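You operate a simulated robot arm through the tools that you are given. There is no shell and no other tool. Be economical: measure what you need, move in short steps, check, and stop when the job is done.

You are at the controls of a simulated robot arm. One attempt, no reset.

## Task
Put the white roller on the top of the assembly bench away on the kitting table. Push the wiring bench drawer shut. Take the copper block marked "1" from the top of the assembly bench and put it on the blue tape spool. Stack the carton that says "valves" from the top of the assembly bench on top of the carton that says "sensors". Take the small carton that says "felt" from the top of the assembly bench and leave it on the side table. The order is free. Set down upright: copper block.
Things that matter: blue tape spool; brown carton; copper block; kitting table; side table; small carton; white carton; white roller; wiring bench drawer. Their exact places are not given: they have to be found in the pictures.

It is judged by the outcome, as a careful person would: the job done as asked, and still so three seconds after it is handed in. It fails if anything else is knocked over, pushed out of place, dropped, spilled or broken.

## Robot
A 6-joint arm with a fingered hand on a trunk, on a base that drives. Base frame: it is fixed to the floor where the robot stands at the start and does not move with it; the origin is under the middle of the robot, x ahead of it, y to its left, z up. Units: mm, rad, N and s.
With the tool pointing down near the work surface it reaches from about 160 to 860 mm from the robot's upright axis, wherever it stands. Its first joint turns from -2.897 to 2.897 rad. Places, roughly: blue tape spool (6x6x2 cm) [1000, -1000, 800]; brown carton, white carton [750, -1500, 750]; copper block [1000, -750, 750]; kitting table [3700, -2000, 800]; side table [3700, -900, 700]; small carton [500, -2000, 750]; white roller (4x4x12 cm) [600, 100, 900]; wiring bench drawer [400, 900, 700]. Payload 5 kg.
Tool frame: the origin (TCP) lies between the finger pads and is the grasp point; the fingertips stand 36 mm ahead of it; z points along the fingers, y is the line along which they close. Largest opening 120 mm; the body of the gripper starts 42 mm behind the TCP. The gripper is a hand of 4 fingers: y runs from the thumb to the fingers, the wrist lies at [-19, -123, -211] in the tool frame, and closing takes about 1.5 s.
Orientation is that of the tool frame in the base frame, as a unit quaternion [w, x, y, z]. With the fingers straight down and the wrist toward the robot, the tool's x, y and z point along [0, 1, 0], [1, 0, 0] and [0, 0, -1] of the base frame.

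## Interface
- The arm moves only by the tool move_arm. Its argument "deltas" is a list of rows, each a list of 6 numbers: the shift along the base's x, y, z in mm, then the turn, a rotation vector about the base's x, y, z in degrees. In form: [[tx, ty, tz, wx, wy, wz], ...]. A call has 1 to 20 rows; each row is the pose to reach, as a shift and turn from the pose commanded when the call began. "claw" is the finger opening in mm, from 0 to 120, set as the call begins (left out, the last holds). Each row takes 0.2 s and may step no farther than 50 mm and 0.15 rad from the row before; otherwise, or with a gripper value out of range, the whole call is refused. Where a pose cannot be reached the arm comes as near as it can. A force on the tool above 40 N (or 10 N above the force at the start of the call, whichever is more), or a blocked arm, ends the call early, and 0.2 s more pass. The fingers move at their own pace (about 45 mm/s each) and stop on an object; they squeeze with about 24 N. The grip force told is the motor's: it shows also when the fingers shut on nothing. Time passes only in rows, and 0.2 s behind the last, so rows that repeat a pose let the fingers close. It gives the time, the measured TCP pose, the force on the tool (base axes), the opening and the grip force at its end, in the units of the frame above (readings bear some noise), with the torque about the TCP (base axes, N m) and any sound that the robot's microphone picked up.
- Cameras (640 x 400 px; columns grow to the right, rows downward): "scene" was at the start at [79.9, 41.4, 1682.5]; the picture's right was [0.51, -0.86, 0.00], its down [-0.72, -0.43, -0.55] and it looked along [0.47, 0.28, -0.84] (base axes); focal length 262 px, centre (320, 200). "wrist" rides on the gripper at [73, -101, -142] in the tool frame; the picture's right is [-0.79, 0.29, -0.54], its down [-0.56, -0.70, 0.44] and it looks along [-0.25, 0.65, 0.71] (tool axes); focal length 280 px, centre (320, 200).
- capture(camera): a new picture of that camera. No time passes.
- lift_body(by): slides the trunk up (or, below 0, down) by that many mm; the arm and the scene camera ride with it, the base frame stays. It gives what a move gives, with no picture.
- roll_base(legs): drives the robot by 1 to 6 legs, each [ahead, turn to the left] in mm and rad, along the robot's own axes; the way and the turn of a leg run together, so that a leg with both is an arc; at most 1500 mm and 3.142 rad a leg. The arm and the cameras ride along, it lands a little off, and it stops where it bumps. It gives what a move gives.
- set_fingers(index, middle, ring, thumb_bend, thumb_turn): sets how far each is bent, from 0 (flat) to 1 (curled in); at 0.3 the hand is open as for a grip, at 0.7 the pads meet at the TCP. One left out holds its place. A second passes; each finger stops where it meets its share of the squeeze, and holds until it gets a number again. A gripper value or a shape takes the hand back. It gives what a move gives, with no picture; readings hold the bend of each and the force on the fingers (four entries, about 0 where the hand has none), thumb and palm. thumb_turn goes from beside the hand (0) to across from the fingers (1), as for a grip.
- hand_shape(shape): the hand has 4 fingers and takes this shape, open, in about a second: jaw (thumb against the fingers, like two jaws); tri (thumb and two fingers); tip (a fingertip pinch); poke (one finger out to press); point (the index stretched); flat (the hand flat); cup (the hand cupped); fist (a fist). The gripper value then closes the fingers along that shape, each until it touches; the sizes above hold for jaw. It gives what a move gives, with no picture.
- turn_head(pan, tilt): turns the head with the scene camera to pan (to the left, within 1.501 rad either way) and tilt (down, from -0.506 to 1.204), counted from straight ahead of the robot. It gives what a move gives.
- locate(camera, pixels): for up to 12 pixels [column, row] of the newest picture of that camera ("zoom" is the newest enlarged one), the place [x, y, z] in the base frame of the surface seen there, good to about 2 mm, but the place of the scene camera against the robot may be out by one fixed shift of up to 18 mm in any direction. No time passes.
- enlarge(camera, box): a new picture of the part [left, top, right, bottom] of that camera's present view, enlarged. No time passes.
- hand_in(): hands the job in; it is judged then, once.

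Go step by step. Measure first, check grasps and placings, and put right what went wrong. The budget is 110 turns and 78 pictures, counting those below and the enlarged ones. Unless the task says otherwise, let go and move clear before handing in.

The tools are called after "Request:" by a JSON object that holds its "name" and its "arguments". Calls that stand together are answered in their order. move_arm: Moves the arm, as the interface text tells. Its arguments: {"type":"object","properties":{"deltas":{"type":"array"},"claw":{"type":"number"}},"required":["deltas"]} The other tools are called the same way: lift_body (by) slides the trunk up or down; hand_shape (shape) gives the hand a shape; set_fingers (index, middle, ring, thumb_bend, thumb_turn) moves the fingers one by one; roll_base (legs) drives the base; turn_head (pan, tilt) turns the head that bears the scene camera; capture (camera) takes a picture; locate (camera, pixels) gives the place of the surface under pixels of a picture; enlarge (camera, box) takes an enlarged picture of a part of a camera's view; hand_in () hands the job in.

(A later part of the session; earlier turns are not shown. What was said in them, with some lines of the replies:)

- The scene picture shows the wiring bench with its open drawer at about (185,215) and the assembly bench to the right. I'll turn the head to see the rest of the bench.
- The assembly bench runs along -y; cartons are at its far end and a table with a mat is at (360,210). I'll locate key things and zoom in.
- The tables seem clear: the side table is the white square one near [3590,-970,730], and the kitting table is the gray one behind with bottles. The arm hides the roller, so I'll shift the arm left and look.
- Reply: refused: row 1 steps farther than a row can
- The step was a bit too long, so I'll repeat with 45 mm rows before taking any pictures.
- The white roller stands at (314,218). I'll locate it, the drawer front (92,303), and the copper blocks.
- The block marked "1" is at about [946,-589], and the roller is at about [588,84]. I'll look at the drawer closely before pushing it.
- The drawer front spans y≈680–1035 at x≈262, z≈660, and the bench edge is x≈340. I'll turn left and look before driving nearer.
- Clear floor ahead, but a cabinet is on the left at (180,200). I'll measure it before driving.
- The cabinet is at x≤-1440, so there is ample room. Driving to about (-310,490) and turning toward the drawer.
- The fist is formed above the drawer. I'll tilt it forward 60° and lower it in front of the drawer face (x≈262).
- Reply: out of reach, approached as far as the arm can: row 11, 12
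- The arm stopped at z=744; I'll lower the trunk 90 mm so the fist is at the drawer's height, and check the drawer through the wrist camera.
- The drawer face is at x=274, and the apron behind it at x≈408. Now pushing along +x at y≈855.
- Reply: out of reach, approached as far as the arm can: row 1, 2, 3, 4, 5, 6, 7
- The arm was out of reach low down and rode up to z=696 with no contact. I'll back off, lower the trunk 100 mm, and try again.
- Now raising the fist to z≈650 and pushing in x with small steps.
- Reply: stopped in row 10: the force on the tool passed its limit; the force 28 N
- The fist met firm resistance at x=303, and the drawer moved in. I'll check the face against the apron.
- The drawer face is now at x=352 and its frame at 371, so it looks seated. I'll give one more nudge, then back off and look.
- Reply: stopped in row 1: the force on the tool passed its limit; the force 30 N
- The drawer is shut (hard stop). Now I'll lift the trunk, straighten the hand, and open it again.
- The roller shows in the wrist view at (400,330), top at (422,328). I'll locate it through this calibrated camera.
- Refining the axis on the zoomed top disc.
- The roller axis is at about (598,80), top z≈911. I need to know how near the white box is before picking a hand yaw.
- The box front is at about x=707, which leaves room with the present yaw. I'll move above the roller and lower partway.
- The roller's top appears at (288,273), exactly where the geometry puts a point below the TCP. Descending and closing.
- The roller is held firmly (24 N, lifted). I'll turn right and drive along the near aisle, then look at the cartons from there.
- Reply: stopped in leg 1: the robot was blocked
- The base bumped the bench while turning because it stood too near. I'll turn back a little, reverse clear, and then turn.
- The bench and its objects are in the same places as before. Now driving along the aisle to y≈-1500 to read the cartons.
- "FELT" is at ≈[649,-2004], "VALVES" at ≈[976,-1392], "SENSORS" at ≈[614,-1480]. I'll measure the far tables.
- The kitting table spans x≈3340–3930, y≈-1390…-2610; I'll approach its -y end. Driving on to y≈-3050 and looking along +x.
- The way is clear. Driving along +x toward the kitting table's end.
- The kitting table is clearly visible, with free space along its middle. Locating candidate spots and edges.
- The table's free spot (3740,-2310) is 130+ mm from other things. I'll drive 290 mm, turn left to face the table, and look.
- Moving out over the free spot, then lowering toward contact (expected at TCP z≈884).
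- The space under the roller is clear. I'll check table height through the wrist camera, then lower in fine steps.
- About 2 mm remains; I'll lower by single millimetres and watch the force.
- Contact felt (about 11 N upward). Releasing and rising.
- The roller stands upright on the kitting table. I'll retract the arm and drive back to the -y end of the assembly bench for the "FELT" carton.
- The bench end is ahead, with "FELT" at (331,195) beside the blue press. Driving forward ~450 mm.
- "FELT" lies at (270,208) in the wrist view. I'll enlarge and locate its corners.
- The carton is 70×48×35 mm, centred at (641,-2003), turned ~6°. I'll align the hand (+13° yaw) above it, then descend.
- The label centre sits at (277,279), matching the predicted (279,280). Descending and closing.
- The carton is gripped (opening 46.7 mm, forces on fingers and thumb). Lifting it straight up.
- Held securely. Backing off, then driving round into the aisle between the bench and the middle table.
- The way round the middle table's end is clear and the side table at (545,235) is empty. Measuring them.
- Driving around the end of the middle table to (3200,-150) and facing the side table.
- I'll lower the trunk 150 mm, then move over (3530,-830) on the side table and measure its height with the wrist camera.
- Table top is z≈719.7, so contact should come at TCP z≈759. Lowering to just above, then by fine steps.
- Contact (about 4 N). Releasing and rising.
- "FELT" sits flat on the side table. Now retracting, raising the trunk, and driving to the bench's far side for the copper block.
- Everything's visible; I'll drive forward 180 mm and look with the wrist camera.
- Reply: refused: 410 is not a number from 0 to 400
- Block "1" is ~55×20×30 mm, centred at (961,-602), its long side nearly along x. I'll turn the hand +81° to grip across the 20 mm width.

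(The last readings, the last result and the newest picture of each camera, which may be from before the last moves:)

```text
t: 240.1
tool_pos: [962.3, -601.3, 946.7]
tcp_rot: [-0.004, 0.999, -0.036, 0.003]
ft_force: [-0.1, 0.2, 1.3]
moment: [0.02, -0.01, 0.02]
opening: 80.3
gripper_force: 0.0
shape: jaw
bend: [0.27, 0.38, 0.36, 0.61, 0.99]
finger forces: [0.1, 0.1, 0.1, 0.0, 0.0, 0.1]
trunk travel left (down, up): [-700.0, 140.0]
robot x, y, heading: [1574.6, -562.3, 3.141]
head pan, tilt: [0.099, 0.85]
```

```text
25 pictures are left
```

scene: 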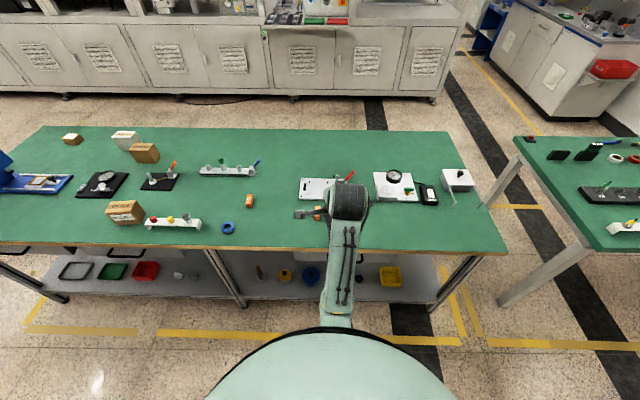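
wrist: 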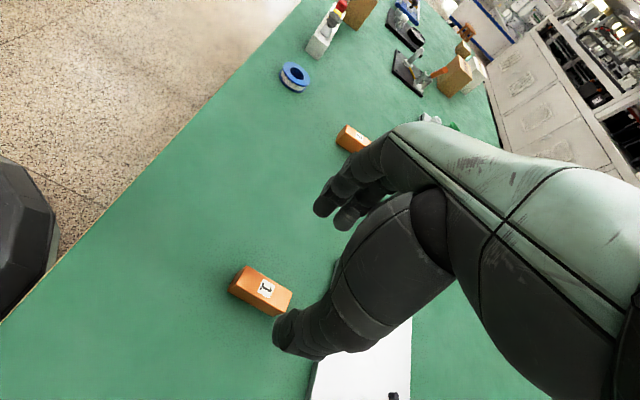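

The label at (266,288) matches the predicted (265,288). I'll measure the spool at (294,77) in this view, then descend and grip.

Request:
{"name": "locate", "arguments": {"camera": "wrist", "pixels": [[284, 75], [306, 76], [296, 66], [295, 84], [294, 90], [281, 70]]}}

Request:
{"name": "move_arm", "arguments": {"deltas": [[0, 0, -45, 0, 0, 0], [0, 0, -85, 0, 0, 0], [0, 0, -107, 0, 0, 0]]}}

Request:
{"name": "move_arm", "arguments": {"claw": 5, "deltas": [[0, 0, 0, 0, 0, 0], [0, 0, 0, 0, 0, 0], [0, 0, 0, 0, 0, 0], [0, 0, 0, 0, 0, 0], [0, 0, 0, 0, 0, 0], [0, 0, 0, 0, 0, 0], [0, 0, 0, 0, 0, 0], [0, 0, 0, 0, 0, 0]]}}

Request:
{"name": "capture", "arguments": {"camera": "wrist"}}

```text
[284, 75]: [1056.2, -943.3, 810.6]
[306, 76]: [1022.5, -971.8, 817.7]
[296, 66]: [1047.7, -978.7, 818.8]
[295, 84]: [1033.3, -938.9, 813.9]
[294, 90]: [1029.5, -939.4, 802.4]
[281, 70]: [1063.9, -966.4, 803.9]
```

```text
t: 240.9
tool_pos: [959.9, -602.1, 840.4]
tcp_rot: [-0.003, 0.999, -0.037, 0.004]
ft_force: [-0.4, -0.3, -0.2]
moment: [0.0, 0.01, 0.0]
opening: 80.3
gripper_force: 0.1
shape: jaw
bend: [0.27, 0.38, 0.36, 0.61, 0.99]
finger forces: [0.0, 0.0, 0.1, 0.0, 0.1, 0.0]
trunk travel left (down, up): [-700.0, 140.0]
robot x, y, heading: [1571.4, -563.7, 3.139]
head pan, tilt: [0.099, 0.85]
```

```text
t: 242.7
tool_pos: [958.5, -602.0, 841.1]
tcp_rot: [-0.003, 0.999, -0.038, 0.004]
ft_force: [-0.5, 0.6, -0.7]
moment: [0.03, 0.01, -0.02]
opening: 16.7
gripper_force: 24.2
shape: jaw
bend: [0.72, 0.62, 0.68, 0.74, 1.0]
finger forces: [13.0, 6.9, 0.2, 0.0, 20.9, 0.0]
trunk travel left (down, up): [-700.0, 140.0]
robot x, y, heading: [1576.4, -566.9, 3.136]
head pan, tilt: [0.099, 0.85]
```

```text
24 pictures are left
```

wrist: 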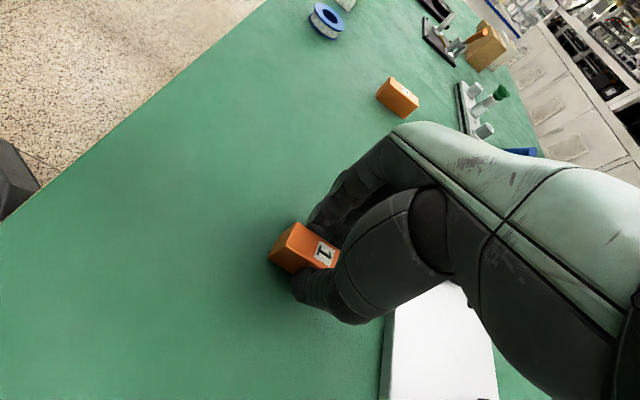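

Gripped at 16.7 mm opening. Lifting and moving toward the spool for a closer look.

Request:
{"name": "move_arm", "arguments": {"deltas": [[0, 0, 30, 0, 0, 0], [0, 0, 70, 0, 0, 0], [0, 0, 110, 0, 0, 0], [10, -45, 120, 0, 0, 0], [20, -90, 120, 0, 0, 0], [30, -135, 120, 0, 0, 0], [40, -180, 120, 0, 0, 0], [50, -225, 120, 0, 0, 0], [60, -260, 120, 0, 0, 0]]}}

Request:
{"name": "enlarge", "arguments": {"camera": "wrist", "box": [160, 80, 400, 350]}}

```text
t: 244.7
tool_pos: [1021.3, -864.2, 960.3]
tcp_rot: [-0.004, 0.999, -0.037, 0.004]
ft_force: [0.5, -0.1, -3.0]
moment: [0.02, 0.0, 0.05]
opening: 16.7
gripper_force: 23.8
shape: jaw
bend: [0.72, 0.62, 0.68, 0.74, 1.0]
finger forces: [13.5, 7.3, 0.3, 0.0, 21.0, 0.0]
trunk travel left (down, up): [-700.0, 140.0]
robot x, y, heading: [1575.7, -566.6, 3.134]
head pan, tilt: [0.099, 0.85]
```

```text
1.48 times, centred on (280, 215) of wrist
```

zoom: 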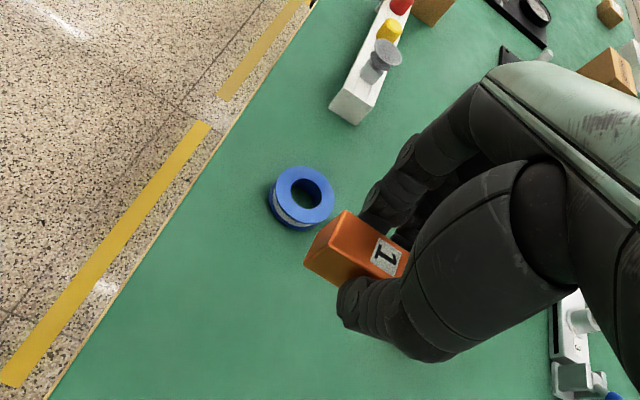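

The spool's blue top ring is at zoom (304,195). Locating its rim.

Request:
{"name": "locate", "arguments": {"camera": "zoom", "pixels": [[280, 190], [330, 195], [306, 170], [302, 217], [286, 208], [322, 177], [285, 175], [325, 212]]}}

```text
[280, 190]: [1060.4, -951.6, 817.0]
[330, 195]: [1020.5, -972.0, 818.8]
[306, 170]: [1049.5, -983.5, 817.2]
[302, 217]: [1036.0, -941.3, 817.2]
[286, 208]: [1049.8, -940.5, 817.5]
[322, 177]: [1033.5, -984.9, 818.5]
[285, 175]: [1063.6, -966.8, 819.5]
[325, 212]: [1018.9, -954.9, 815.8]
```

The spool's centre is (1041.5,-962), top z≈818. Moving over it and lowering to just above contact (TCP z≈860).

Request:
{"name": "move_arm", "arguments": {"deltas": [[10, -45, 0, 0, 0, 0], [18.5, -98, 0, 0, 0, 0], [18.5, -98, -40, 0, 0, 0], [18.5, -98, -75, 0, 0, 0], [18.5, -98, -90, 0, 0, 0]]}}

Request:
{"name": "capture", "arguments": {"camera": "wrist"}}

```text
refused: row 2 steps farther than a row can; nothing moved
```

```text
22 pictures are left
```

wrist: 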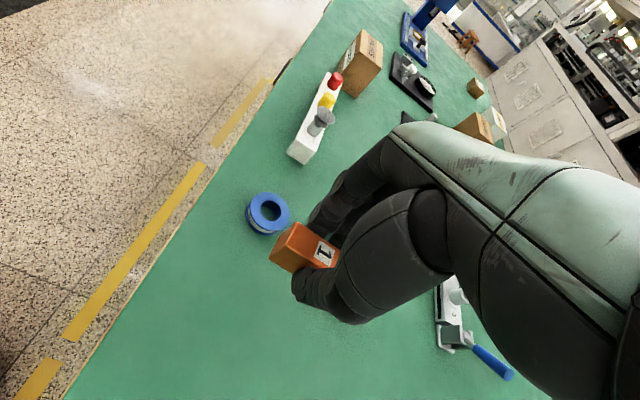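

Request:
{"name": "locate", "arguments": {"camera": "wrist", "pixels": [[290, 150], [305, 160], [300, 145]]}}

Request:
{"name": "move_arm", "arguments": {"deltas": [[6, -33, 0, 0, 0, 0], [12, -66, 0, 0, 0, 0], [18.5, -98, 0, 0, 0, 0], [18.5, -98, -40, 0, 0, 0], [18.5, -98, -75, 0, 0, 0], [18.5, -98, -90, 0, 0, 0]]}}

Request:
{"name": "capture", "arguments": {"camera": "wrist"}}

```text
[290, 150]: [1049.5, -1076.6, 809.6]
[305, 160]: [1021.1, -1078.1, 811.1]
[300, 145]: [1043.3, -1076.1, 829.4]
```

```text
t: 246.1
tool_pos: [1038.6, -961.6, 869.1]
tcp_rot: [-0.004, 0.999, -0.038, 0.002]
ft_force: [0.0, 0.1, -3.2]
moment: [0.03, 0.03, -0.02]
opening: 16.3
gripper_force: 24.2
shape: jaw
bend: [0.72, 0.62, 0.68, 0.74, 1.0]
finger forces: [13.5, 7.3, 0.4, 0.0, 21.1, 0.1]
trunk travel left (down, up): [-700.0, 140.0]
robot x, y, heading: [1576.6, -564.9, 3.138]
head pan, tilt: [0.099, 0.85]
```

```text
21 pictures are left
```

wrist: 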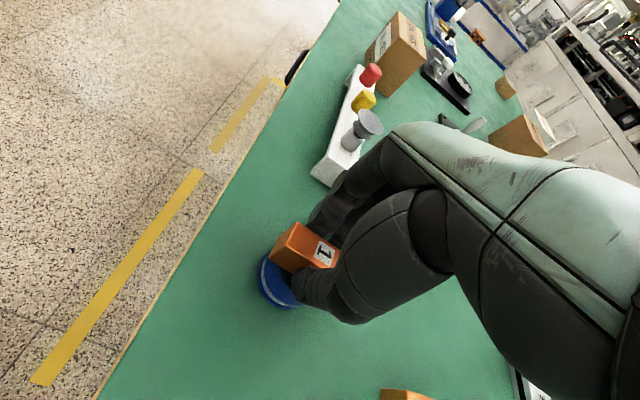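

Aligned over the spool, and the fixture is at y≈-1077, so there's room to open. Lowering in fine steps.

Request:
{"name": "move_arm", "arguments": {"deltas": [[1, 0, -4, 0, 0, 0], [1, 0, -7, 0, 0, 0], [1, 0, -9, 0, 0, 0], [1, 0, -10.5, 0, 0, 0]]}}

```text
t: 247.1
tool_pos: [1041.0, -961.2, 858.7]
tcp_rot: [-0.003, 0.999, -0.038, 0.003]
ft_force: [-0.1, 0.3, -0.6]
moment: [-0.02, -0.02, -0.01]
opening: 16.6
gripper_force: 24.0
shape: jaw
bend: [0.72, 0.62, 0.68, 0.74, 1.0]
finger forces: [13.7, 7.4, 0.5, 0.1, 21.3, 0.0]
trunk travel left (down, up): [-700.0, 140.0]
robot x, y, heading: [1577.1, -565.1, 3.135]
head pan, tilt: [0.099, 0.85]
```

Force went from -3 to about -0.6 N, so the block just touches; one more millimetre to confirm.

Request:
{"name": "move_arm", "arguments": {"deltas": [[0, 0, -1, 0, 0, 0], [0, 0, -1.5, 0, 0, 0]]}}

```text
t: 247.7
tool_pos: [1040.2, -961.8, 858.0]
tcp_rot: [-0.002, 0.999, -0.038, 0.003]
ft_force: [0.6, 0.1, 6.0]
moment: [-0.11, -0.01, 0.03]
opening: 16.7
gripper_force: 24.0
shape: jaw
bend: [0.72, 0.62, 0.68, 0.74, 1.0]
finger forces: [14.3, 7.9, 0.2, 0.0, 22.1, 0.0]
trunk travel left (down, up): [-700.0, 140.0]
robot x, y, heading: [1577.0, -564.9, 3.138]
head pan, tilt: [0.099, 0.85]
```

Contact confirmed. Releasing gently and rising.

Request:
{"name": "move_arm", "arguments": {"claw": 60, "deltas": [[0, 0, 0.5, 0, 0, 0], [0, 0, 0.5, 0, 0, 0], [0, 0, 0.5, 0, 0, 0], [0, 0, 0.5, 0, 0, 0], [0, 0, 0.5, 0, 0, 0], [0, 0, 0.5, 0, 0, 0]]}}

Request:
{"name": "move_arm", "arguments": {"deltas": [[0, 0, 20, 0, 0, 0], [0, 0, 55, 0, 0, 0], [0, 0, 100, 0, 0, 0], [0, 0, 145, 0, 0, 0], [0, 0, 190, 0, 0, 0], [0, 0, 225, 0, 0, 0]]}}

Request:
{"name": "capture", "arguments": {"camera": "wrist"}}

```text
t: 249.1
tool_pos: [1040.7, -959.9, 858.0]
tcp_rot: [-0.003, 0.999, -0.037, 0.003]
ft_force: [0.2, -0.4, -0.1]
moment: [0.02, 0.03, 0.01]
opening: 59.4
gripper_force: 0.0
shape: jaw
bend: [0.74, 0.45, 0.42, 0.7, 1.0]
finger forces: [0.0, 0.0, 0.1, 0.0, 0.0, 0.0]
trunk travel left (down, up): [-700.0, 140.0]
robot x, y, heading: [1573.6, -565.4, 3.135]
head pan, tilt: [0.099, 0.85]
```

```text
t: 250.5
tool_pos: [1040.5, -957.8, 1084.4]
tcp_rot: [-0.004, 0.999, -0.038, 0.002]
ft_force: [0.8, 0.3, 0.6]
moment: [0.0, 0.02, 0.0]
opening: 59.7
gripper_force: 0.0
shape: jaw
bend: [0.74, 0.45, 0.42, 0.7, 1.0]
finger forces: [0.0, 0.0, 0.0, 0.1, 0.1, 0.1]
trunk travel left (down, up): [-700.0, 140.0]
robot x, y, heading: [1577.9, -560.1, 3.138]
head pan, tilt: [0.099, 0.85]
```

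```text
20 pictures are left
```

wrist: 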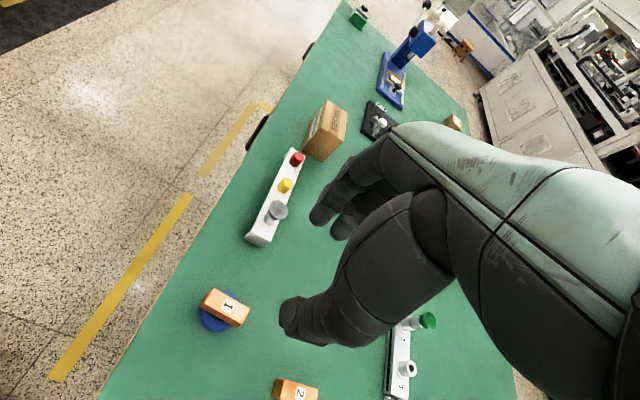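

Block "1" rests flat on the blue spool with its label up. Now I'll turn the hand back and drive along to the "VALVES" carton.

Request:
{"name": "move_arm", "arguments": {"claw": 110, "deltas": [[0, 32, 5, 0, 0, -8], [0, 64, 5, 0, 0, -16], [0, 96, 5, 0, 0, -24], [0, 128, 5, 0, 0, -32], [0, 160, 5, 0, 0, -40], [0, 192, 5, 0, 0, -48], [0, 224, 5, 0, 0, -56], [0, 256, 5, 0, 0, -64], [0, 288, 5, 0, 0, -72], [0, 320, 5, 0, 0, -80], [0, 350, 5, 0, 0, -85]]}}

Request:
{"name": "roll_base", "arguments": {"legs": [[-180, 0], [0, 1.57], [900, 0], [0, -1.57]]}}

Request:
{"name": "capture", "arguments": {"camera": "scene"}}

```text
t: 252.9
tool_pos: [1040.4, -610.6, 1088.8]
tcp_rot: [0.0, 0.711, -0.703, 0.005]
ft_force: [0.1, 0.0, 0.1]
moment: [-0.03, 0.02, 0.0]
opening: 109.8
gripper_force: 0.1
shape: jaw
bend: [0.28, 0.32, 0.31, 0.35, 0.98]
finger forces: [0.0, 0.0, 0.0, 0.0, 0.0, 0.0]
trunk travel left (down, up): [-700.0, 140.0]
robot x, y, heading: [1576.5, -563.9, 3.136]
head pan, tilt: [0.099, 0.85]
```

```text
t: 266.4
tool_pos: [1214.0, -1497.5, 1088.1]
tcp_rot: [0.0, -0.705, 0.71, -0.004]
ft_force: [-0.6, 0.4, -0.4]
moment: [-0.01, -0.03, 0.01]
opening: 109.7
gripper_force: 0.0
shape: jaw
bend: [0.28, 0.32, 0.31, 0.35, 0.98]
finger forces: [0.0, 0.1, 0.0, 0.1, 0.1, 0.1]
trunk travel left (down, up): [-700.0, 140.0]
robot x, y, heading: [1753.4, -1464.2, 3.115]
head pan, tilt: [0.099, 0.85]
```

```text
19 pictures are left
```

scene: 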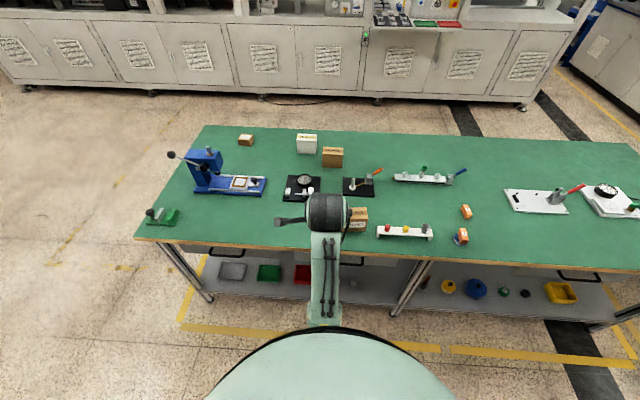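

Driving forward 200 mm and looking at the valves carton with the wrist camera.

Request:
{"name": "roll_base", "arguments": {"legs": [[200, 0.025]]}}

Request:
{"name": "locate", "arguments": {"camera": "scene", "pixels": [[250, 241], [420, 256], [333, 150], [355, 210], [268, 252]]}}

Request:
{"name": "capture", "arguments": {"camera": "wrist"}}

```text
t: 268.0
tool_pos: [1011.4, -1504.5, 1088.9]
tcp_rot: [-0.001, 0.711, -0.703, 0.006]
ft_force: [0.4, 0.1, 1.5]
moment: [0.02, -0.01, -0.01]
opening: 110.0
gripper_force: 0.0
shape: jaw
bend: [0.28, 0.32, 0.31, 0.35, 0.98]
finger forces: [0.1, 0.0, 0.0, 0.0, 0.0, 0.0]
trunk travel left (down, up): [-700.0, 140.0]
robot x, y, heading: [1549.6, -1458.7, 3.138]
head pan, tilt: [0.099, 0.85]
```

```text
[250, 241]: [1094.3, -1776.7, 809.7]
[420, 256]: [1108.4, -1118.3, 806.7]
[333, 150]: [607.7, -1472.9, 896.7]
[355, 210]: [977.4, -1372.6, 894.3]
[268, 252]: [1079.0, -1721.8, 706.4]
```

```text
18 pictures are left
```

wrist: 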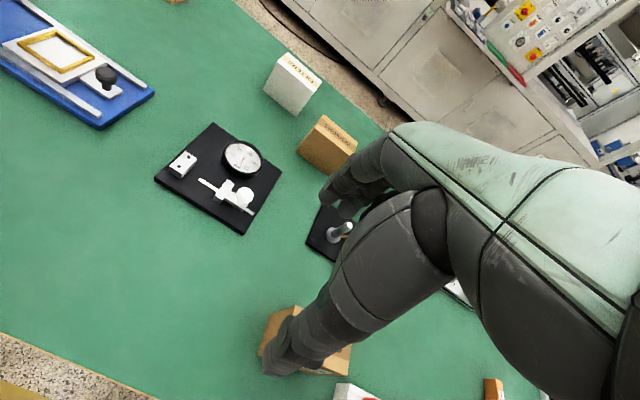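

The hand hides the valves carton; I'll shift the hand over toward it and look again.

Request:
{"name": "move_arm", "arguments": {"deltas": [[10, 40, 15, 0, 0, 0], [25, 80, 30, 0, 0, 0], [40, 120, 30, 0, 0, 0]]}}

Request:
{"name": "enlarge", "arguments": {"camera": "wrist", "box": [140, 80, 460, 380]}}

```text
t: 268.8
tool_pos: [1044.8, -1384.5, 1097.2]
tcp_rot: [0.0, 0.711, -0.703, 0.004]
ft_force: [0.3, 0.7, -0.9]
moment: [-0.02, 0.01, 0.0]
opening: 110.3
gripper_force: 0.1
shape: jaw
bend: [0.28, 0.32, 0.31, 0.35, 0.98]
finger forces: [0.0, 0.0, 0.0, 0.1, 0.0, 0.0]
out of reach, approached as far as the arm can: row 2, 3
trunk travel left (down, up): [-700.0, 140.0]
robot x, y, heading: [1549.5, -1460.5, 3.138]
head pan, tilt: [0.099, 0.85]
```

```text
1.33 times, centred on (300, 230) of wrist
```

zoom: 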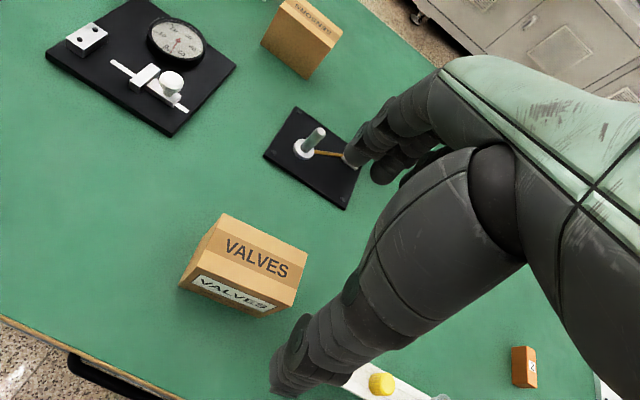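

VALVES is clear now in zoom at (245,265). Locating its top corners and those of the sensors carton.

Request:
{"name": "locate", "arguments": {"camera": "zoom", "pixels": [[224, 219], [302, 254], [293, 284], [206, 255], [250, 250], [185, 284], [270, 312], [288, 4], [338, 34], [320, 50], [278, 14], [305, 25]]}}

```text
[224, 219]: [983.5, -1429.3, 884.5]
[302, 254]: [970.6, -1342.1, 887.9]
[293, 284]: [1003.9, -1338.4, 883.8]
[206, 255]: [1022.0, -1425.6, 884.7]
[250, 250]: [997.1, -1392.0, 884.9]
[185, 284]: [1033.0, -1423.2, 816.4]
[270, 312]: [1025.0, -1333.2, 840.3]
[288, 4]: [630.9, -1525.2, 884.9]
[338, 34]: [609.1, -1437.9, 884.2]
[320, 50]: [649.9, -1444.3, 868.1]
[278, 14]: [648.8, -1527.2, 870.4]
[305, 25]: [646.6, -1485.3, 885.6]
```

I'll zoom tighter on the carton's top to get its depth and centre precisely.

Request:
{"name": "enlarge", "arguments": {"camera": "wrist", "box": [265, 230, 385, 325]}}

```text
4.21 times, centred on (325, 278) of wrist
```

zoom: 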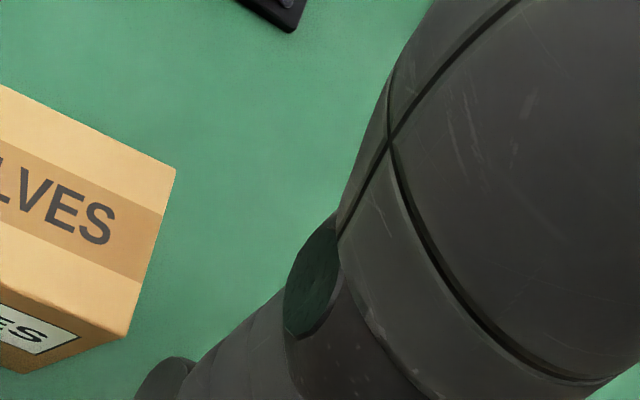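

Request:
{"name": "locate", "arguments": {"camera": "zoom", "pixels": [[172, 170], [128, 326], [10, 90], [5, 292], [121, 345], [140, 280], [150, 225]]}}

```text
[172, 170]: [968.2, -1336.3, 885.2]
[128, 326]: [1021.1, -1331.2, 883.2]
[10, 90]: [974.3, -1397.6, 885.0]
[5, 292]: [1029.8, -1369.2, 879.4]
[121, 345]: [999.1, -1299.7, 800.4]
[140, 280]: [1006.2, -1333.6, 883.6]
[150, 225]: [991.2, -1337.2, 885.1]
```

The carton is ~54×92×85 mm, centred at about (1000,-1380), turned ~6°. Aligning above it, then lowering.

Request:
{"name": "move_arm", "arguments": {"claw": 115, "deltas": [[-15, 2, -20, 0, 0, 2], [-30, 3, -40, 0, 0, 4], [-45, 4, -60, 0, 0, 6], [-45, 4, -100, 0, 0, 6], [-45, 4, -130, 0, 0, 6]]}}

Request:
{"name": "capture", "arguments": {"camera": "wrist"}}

```text
t: 270.0
tool_pos: [999.6, -1380.3, 966.0]
tcp_rot: [0.0, 0.747, -0.665, 0.004]
ft_force: [-0.9, 0.5, 0.9]
moment: [0.0, 0.0, 0.0]
opening: 114.6
gripper_force: 0.1
shape: jaw
bend: [0.31, 0.31, 0.3, 0.31, 0.98]
finger forces: [0.0, 0.1, 0.0, 0.0, 0.0, 0.0]
trunk travel left (down, up): [-700.0, 140.0]
robot x, y, heading: [1546.8, -1458.4, 3.136]
head pan, tilt: [0.099, 0.85]
```

```text
15 pictures are left
```

wrist: 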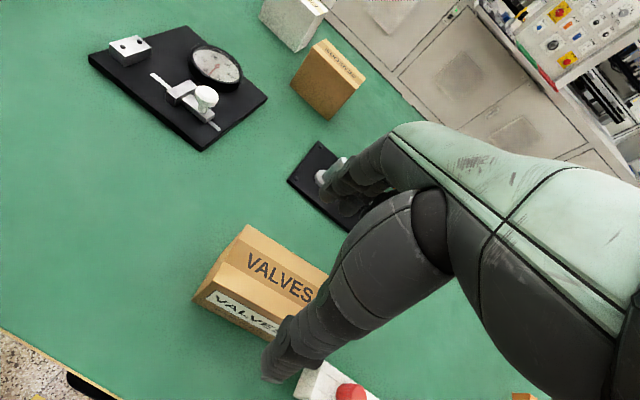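

The carton's centre matches the prediction (281,279). Checking the white fixture's end near the thumb, then descending.

Request:
{"name": "locate", "arguments": {"camera": "wrist", "pixels": [[305, 388], [325, 375], [350, 390]]}}

Request:
{"name": "move_arm", "arguments": {"deltas": [[0, 0, -40, 0, 0, 0], [0, 0, -75, 0, 0, 0], [0, 0, -107, 0, 0, 0]]}}

Request:
{"name": "move_arm", "arguments": {"claw": 30, "deltas": [[0, 0, 0, 0, 0, 0], [0, 0, 0, 0, 0, 0], [0, 0, 0, 0, 0, 0], [0, 0, 0, 0, 0, 0], [0, 0, 0, 0, 0, 0], [0, 0, 0, 0, 0, 0], [0, 0, 0, 0, 0, 0], [0, 0, 0, 0, 0, 0]]}}

```text
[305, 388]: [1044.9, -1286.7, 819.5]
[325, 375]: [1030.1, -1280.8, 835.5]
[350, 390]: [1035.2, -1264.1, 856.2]
```

```text
t: 270.8
tool_pos: [1000.3, -1383.2, 859.8]
tcp_rot: [-0.001, 0.747, -0.664, 0.004]
ft_force: [0.9, 0.2, 0.9]
moment: [0.04, 0.03, 0.0]
opening: 115.0
gripper_force: 0.0
shape: jaw
bend: [0.31, 0.31, 0.3, 0.31, 0.98]
finger forces: [0.1, 0.0, 0.0, 0.0, 0.0, 0.0]
trunk travel left (down, up): [-700.0, 140.0]
robot x, y, heading: [1545.0, -1458.7, 3.142]
head pan, tilt: [0.099, 0.85]
```

```text
t: 272.6
tool_pos: [1001.1, -1383.1, 860.3]
tcp_rot: [-0.001, 0.747, -0.665, 0.005]
ft_force: [-0.8, 1.0, 1.4]
moment: [0.01, 0.02, 0.04]
opening: 52.3
gripper_force: 24.3
shape: jaw
bend: [0.74, 0.47, 0.45, 0.72, 1.0]
finger forces: [12.0, 6.7, 2.9, 0.0, 21.7, 0.1]
trunk travel left (down, up): [-700.0, 140.0]
robot x, y, heading: [1546.3, -1460.6, 3.138]
head pan, tilt: [0.099, 0.85]
```

Gripped (52 mm). I'll lift it clear, then move partway and drive forward ~100 mm to bring the sensors carton within reach.

Request:
{"name": "move_arm", "arguments": {"deltas": [[0, 0, 30, 0, 0, 0], [0, 0, 70, 0, 0, 0], [0, 0, 110, 0, 0, 0], [0, 0, 150, 0, 0, 0], [-20, 0, 170, 0, 0, 0]]}}

Request:
{"name": "roll_base", "arguments": {"legs": [[100, 0]]}}

Request:
{"name": "capture", "arguments": {"camera": "wrist"}}

```text
t: 273.8
tool_pos: [980.4, -1380.9, 1028.4]
tcp_rot: [-0.001, 0.748, -0.664, 0.006]
ft_force: [0.1, 0.7, -4.8]
moment: [0.01, -0.03, 0.03]
opening: 52.6
gripper_force: 23.7
shape: jaw
bend: [0.74, 0.48, 0.46, 0.72, 1.0]
finger forces: [12.4, 6.5, 3.0, 0.0, 21.9, 0.1]
trunk travel left (down, up): [-700.0, 140.0]
robot x, y, heading: [1551.6, -1458.4, 3.136]
head pan, tilt: [0.099, 0.85]
```

```text
t: 275.0
tool_pos: [879.4, -1380.7, 1028.0]
tcp_rot: [-0.002, 0.747, -0.665, 0.006]
ft_force: [0.1, -0.2, -5.1]
moment: [-0.02, -0.03, -0.04]
opening: 52.2
gripper_force: 23.8
shape: jaw
bend: [0.74, 0.48, 0.46, 0.72, 1.0]
finger forces: [12.4, 6.6, 3.0, 0.0, 21.9, 0.1]
trunk travel left (down, up): [-700.0, 140.0]
robot x, y, heading: [1445.9, -1460.1, 3.139]
head pan, tilt: [0.099, 0.85]
```

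```text
14 pictures are left
```

wrist: 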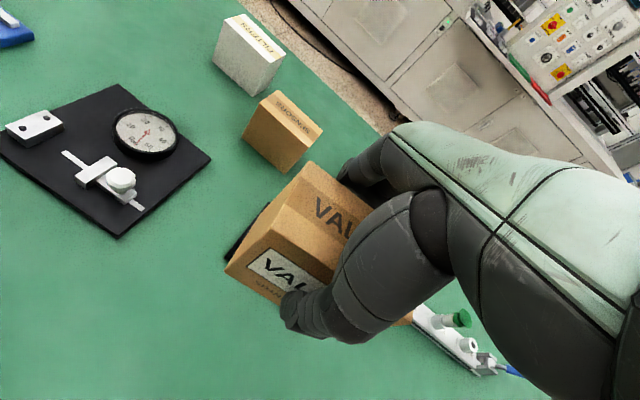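

Sensors carton is visible at (283,130). Enlarging for its top corners.

Request:
{"name": "enlarge", "arguments": {"camera": "wrist", "box": [220, 75, 348, 155]}}

```text
5.00 times, centred on (284, 115) of wrist
```

zoom: 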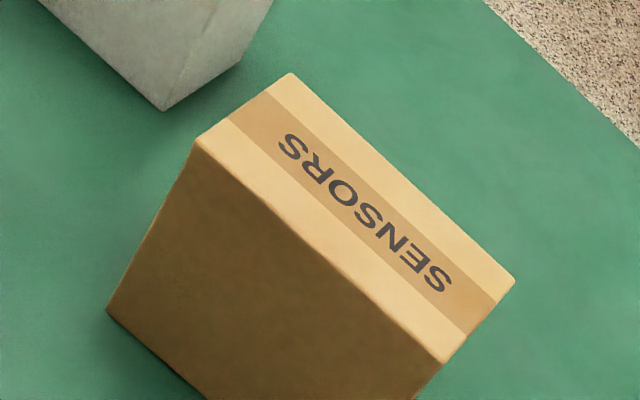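

Request:
{"name": "locate", "arguments": {"camera": "zoom", "pixels": [[290, 78], [509, 279], [445, 355], [200, 140], [365, 212], [320, 245], [400, 180], [240, 110], [478, 315]]}}

```text
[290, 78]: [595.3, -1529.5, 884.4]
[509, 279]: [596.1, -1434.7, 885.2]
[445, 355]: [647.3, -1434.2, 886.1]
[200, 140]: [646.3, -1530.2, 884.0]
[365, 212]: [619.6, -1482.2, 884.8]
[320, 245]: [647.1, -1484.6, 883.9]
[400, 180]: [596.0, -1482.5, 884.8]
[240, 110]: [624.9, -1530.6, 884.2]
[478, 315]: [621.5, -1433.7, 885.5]
```

Sensors' top is 54×98 mm centred at (621.5,-1482), z=885, square to the axes. Moving the valves carton above it, turning -6.3°.

Request:
{"name": "move_arm", "arguments": {"deltas": [[-43, -17, 0, 0, 0, -1], [-86, -34, 0, 0, 0, -2], [-129, -51, 0, 0, 0, -3], [-172, -68, 0, 0, 0, -4.2], [-215, -86, 0, 0, 0, -5.3], [-258, -103, 0, 0, 0, -6.3], [-258, -103, -30, 0, 0, -6.3], [-258, -103, -55, 0, 0, -6.3]]}}

Request:
{"name": "capture", "arguments": {"camera": "wrist"}}

```text
t: 276.8
tool_pos: [621.2, -1485.7, 971.7]
tcp_rot: [-0.001, 0.71, -0.704, 0.005]
ft_force: [-0.8, 0.5, -3.7]
moment: [0.01, -0.02, 0.02]
opening: 52.1
gripper_force: 24.1
shape: jaw
bend: [0.74, 0.48, 0.46, 0.72, 1.0]
finger forces: [12.8, 6.3, 3.1, 0.1, 22.1, 0.0]
trunk travel left (down, up): [-700.0, 140.0]
robot x, y, heading: [1446.2, -1459.4, 3.137]
head pan, tilt: [0.099, 0.85]
```

```text
12 pictures are left
```

wrist: 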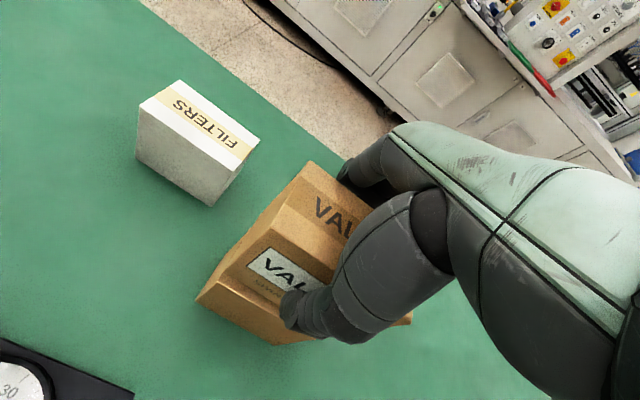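

Reached above sensors. Checking alignment on valves' visible corners versus the sensors edges below.

Request:
{"name": "locate", "arguments": {"camera": "wrist", "pixels": [[308, 167], [285, 210], [270, 228], [236, 262], [205, 295], [226, 278], [215, 285], [275, 338]]}}

```text
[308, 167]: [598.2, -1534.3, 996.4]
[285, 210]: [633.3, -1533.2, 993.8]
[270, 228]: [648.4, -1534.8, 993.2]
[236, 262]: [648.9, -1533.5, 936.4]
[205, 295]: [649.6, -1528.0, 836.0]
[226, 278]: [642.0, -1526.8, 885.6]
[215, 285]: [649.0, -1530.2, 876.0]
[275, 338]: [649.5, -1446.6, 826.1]
```

Alignment is within 3 mm. I'll shift +2.5 mm in y and lower to contact (TCP z≈945).

Request:
{"name": "move_arm", "arguments": {"deltas": [[0, 2.5, -10, 0, 0, 0], [0, 2.5, -19, 0, 0, 0], [0, 2.5, -23, 0, 0, 0], [0, 2.5, -25, 0, 0, 0], [0, 2.5, -27, 0, 0, 0]]}}

```text
t: 278.0
tool_pos: [621.1, -1483.3, 946.1]
tcp_rot: [-0.001, 0.71, -0.704, 0.005]
ft_force: [-0.5, 0.1, -4.7]
moment: [-0.03, 0.01, 0.0]
opening: 52.4
gripper_force: 24.0
shape: jaw
bend: [0.74, 0.48, 0.46, 0.72, 1.0]
finger forces: [12.9, 6.2, 3.1, 0.1, 22.2, 0.0]
trunk travel left (down, up): [-700.0, 140.0]
robot x, y, heading: [1445.9, -1461.6, 3.137]
head pan, tilt: [0.099, 0.85]
```

No contact yet (weight -4.7 N unchanged); lowering by single millimetres.

Request:
{"name": "move_arm", "arguments": {"deltas": [[0, 0, -1, 0, 0, 0], [0, 0, -2, 0, 0, 0]]}}

```text
t: 278.6
tool_pos: [620.7, -1483.4, 945.2]
tcp_rot: [0.0, 0.71, -0.704, 0.005]
ft_force: [-0.2, -0.7, -0.8]
moment: [-0.03, 0.03, 0.0]
opening: 52.5
gripper_force: 24.0
shape: jaw
bend: [0.74, 0.48, 0.46, 0.72, 1.0]
finger forces: [12.9, 6.4, 2.9, 0.1, 22.2, 0.0]
trunk travel left (down, up): [-700.0, 140.0]
robot x, y, heading: [1444.3, -1457.3, 3.138]
head pan, tilt: [0.099, 0.85]
```

Request:
{"name": "move_arm", "arguments": {"deltas": [[0, 0, -0.8, 0, 0, 0], [0, 0, -0.8, 0, 0, 0]]}}

```text
t: 279.2
tool_pos: [621.7, -1481.8, 944.9]
tcp_rot: [0.002, 0.71, -0.704, 0.004]
ft_force: [-1.0, -1.0, 3.2]
moment: [0.0, 0.04, 0.03]
opening: 52.0
gripper_force: 23.8
shape: jaw
bend: [0.74, 0.48, 0.46, 0.72, 1.0]
finger forces: [13.6, 6.9, 3.2, 0.0, 22.4, 0.1]
trunk travel left (down, up): [-700.0, 140.0]
robot x, y, heading: [1446.3, -1458.6, 3.136]
head pan, tilt: [0.099, 0.85]
```

Contact is now firm (+3 N). Opening and rising straight up.

Request:
{"name": "move_arm", "arguments": {"claw": 110, "deltas": [[0, 0, 0, 0, 0, 0], [0, 0, 0, 0, 0, 0], [0, 0, 0, 0, 0, 0], [0, 0, 0, 0, 0, 0], [0, 0, 0, 0, 0, 0], [0, 0, 0, 0, 0, 0], [0, 0, 0, 0, 0, 0], [0, 0, 0, 0, 0, 0]]}}

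Request:
{"name": "move_arm", "arguments": {"deltas": [[0, 0, 20, 0, 0, 0], [0, 0, 50, 0, 0, 0], [0, 0, 90, 0, 0, 0], [0, 0, 130, 0, 0, 0]]}}

Request:
{"name": "capture", "arguments": {"camera": "wrist"}}

```text
t: 281.0
tool_pos: [622.9, -1481.5, 945.0]
tcp_rot: [-0.001, 0.71, -0.704, 0.005]
ft_force: [-0.1, 0.4, 0.5]
moment: [-0.01, 0.01, -0.03]
opening: 110.0
gripper_force: 0.0
shape: jaw
bend: [0.28, 0.32, 0.31, 0.35, 0.98]
finger forces: [0.0, 0.1, 0.0, 0.0, 0.0, 0.0]
trunk travel left (down, up): [-700.0, 140.0]
robot x, y, heading: [1448.5, -1458.2, 3.141]
head pan, tilt: [0.099, 0.85]
```

```text
t: 282.0
tool_pos: [620.8, -1483.5, 1071.6]
tcp_rot: [0.0, 0.71, -0.704, 0.005]
ft_force: [0.2, 0.4, -0.5]
moment: [0.01, 0.0, 0.03]
opening: 109.8
gripper_force: 0.0
shape: jaw
bend: [0.28, 0.32, 0.31, 0.35, 0.98]
finger forces: [0.0, 0.1, 0.0, 0.0, 0.1, 0.0]
trunk travel left (down, up): [-700.0, 140.0]
robot x, y, heading: [1442.4, -1459.6, 3.138]
head pan, tilt: [0.099, 0.85]
```

```text
11 pictures are left
```

wrist: 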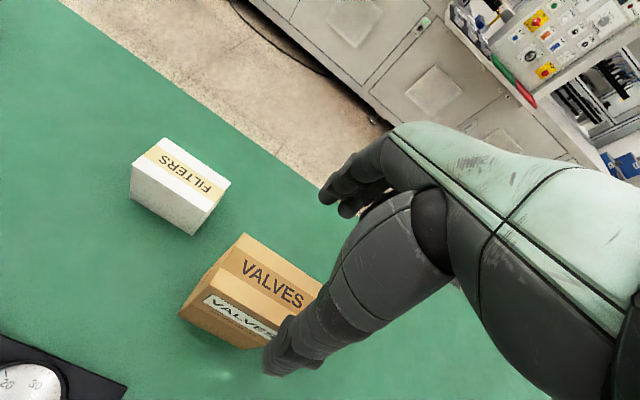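

The valves carton sits squarely on sensors. Retracting the arm, backing away, and taking a final overview.

Request:
{"name": "move_arm", "arguments": {"deltas": [[45, 0, 10, 0, 0, 0], [90, 0, 15, 0, 0, 0], [135, 0, 15, 0, 0, 0], [180, 0, 15, 0, 0, 0], [225, 0, 15, 0, 0, 0], [260, 0, 15, 0, 0, 0]]}}

Request:
{"name": "roll_base", "arguments": {"legs": [[-320, 0]]}}

Request:
{"name": "turn_head", "arguments": {"pan": -0.3, "tilt": 0.75}}

Request:
{"name": "capture", "arguments": {"camera": "scene"}}

```text
t: 283.4
tool_pos: [883.1, -1481.4, 1088.5]
tcp_rot: [0.0, 0.709, -0.705, 0.004]
ft_force: [0.9, 0.0, 0.4]
moment: [0.01, 0.01, 0.02]
opening: 110.1
gripper_force: 0.1
shape: jaw
bend: [0.28, 0.32, 0.31, 0.35, 0.98]
finger forces: [0.0, 0.0, 0.0, 0.1, 0.0, 0.0]
trunk travel left (down, up): [-700.0, 140.0]
robot x, y, heading: [1443.7, -1457.2, 3.14]
head pan, tilt: [0.099, 0.85]
```

```text
t: 285.5
tool_pos: [1200.5, -1480.0, 1087.7]
tcp_rot: [0.0, 0.708, -0.706, 0.006]
ft_force: [0.2, -0.4, -0.7]
moment: [0.01, 0.01, -0.02]
opening: 110.1
gripper_force: 0.1
shape: jaw
bend: [0.28, 0.32, 0.31, 0.35, 0.98]
finger forces: [0.1, 0.0, 0.1, 0.0, 0.0, 0.0]
trunk travel left (down, up): [-700.0, 140.0]
robot x, y, heading: [1763.7, -1458.3, 3.133]
head pan, tilt: [0.099, 0.85]
```

```text
t: 286.4
tool_pos: [1201.3, -1480.8, 1087.3]
tcp_rot: [-0.001, 0.708, -0.706, 0.005]
ft_force: [0.0, 0.1, -0.1]
moment: [0.0, -0.02, 0.0]
opening: 110.0
gripper_force: 0.1
shape: jaw
bend: [0.28, 0.32, 0.31, 0.35, 0.98]
finger forces: [0.0, 0.1, 0.0, 0.0, 0.1, 0.0]
trunk travel left (down, up): [-700.0, 140.0]
robot x, y, heading: [1765.3, -1463.2, 3.139]
head pan, tilt: [-0.3, 0.75]
```

```text
10 pictures are left
```

scene: 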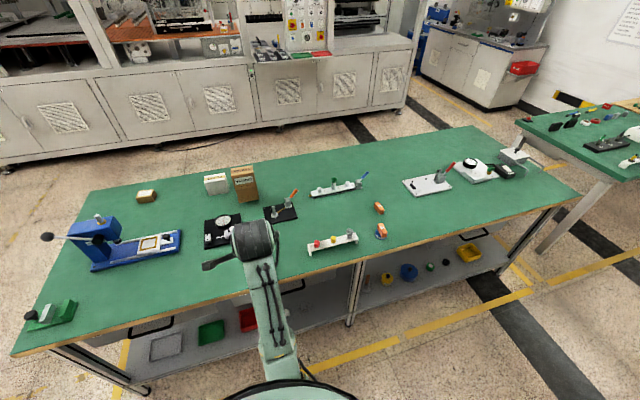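

The overview shows valves stacked on sensors (243,183), block "1" on the blue spool (381,231), and nothing else disturbed. The hand is empty and clear, so I'm handing in.

Request:
{"name": "hand_in", "arguments": {}}

```text
The job is handed in.
```

All five parts are done and handed in:
- The white roller stands upright on the kitting table.
- The wiring bench drawer is pushed shut against its stop.
- The copper block marked "1" rests upright on the blue tape spool.
- The "valves" carton is stacked on "sensors".
- The "felt" carton is on the side table.

The base bumped something, probably the assembly bench, once while turning, but the objects I re-measured on the bench had not moved. I saw the drawer shut right after pushing it, but it was out of view in the final overview.
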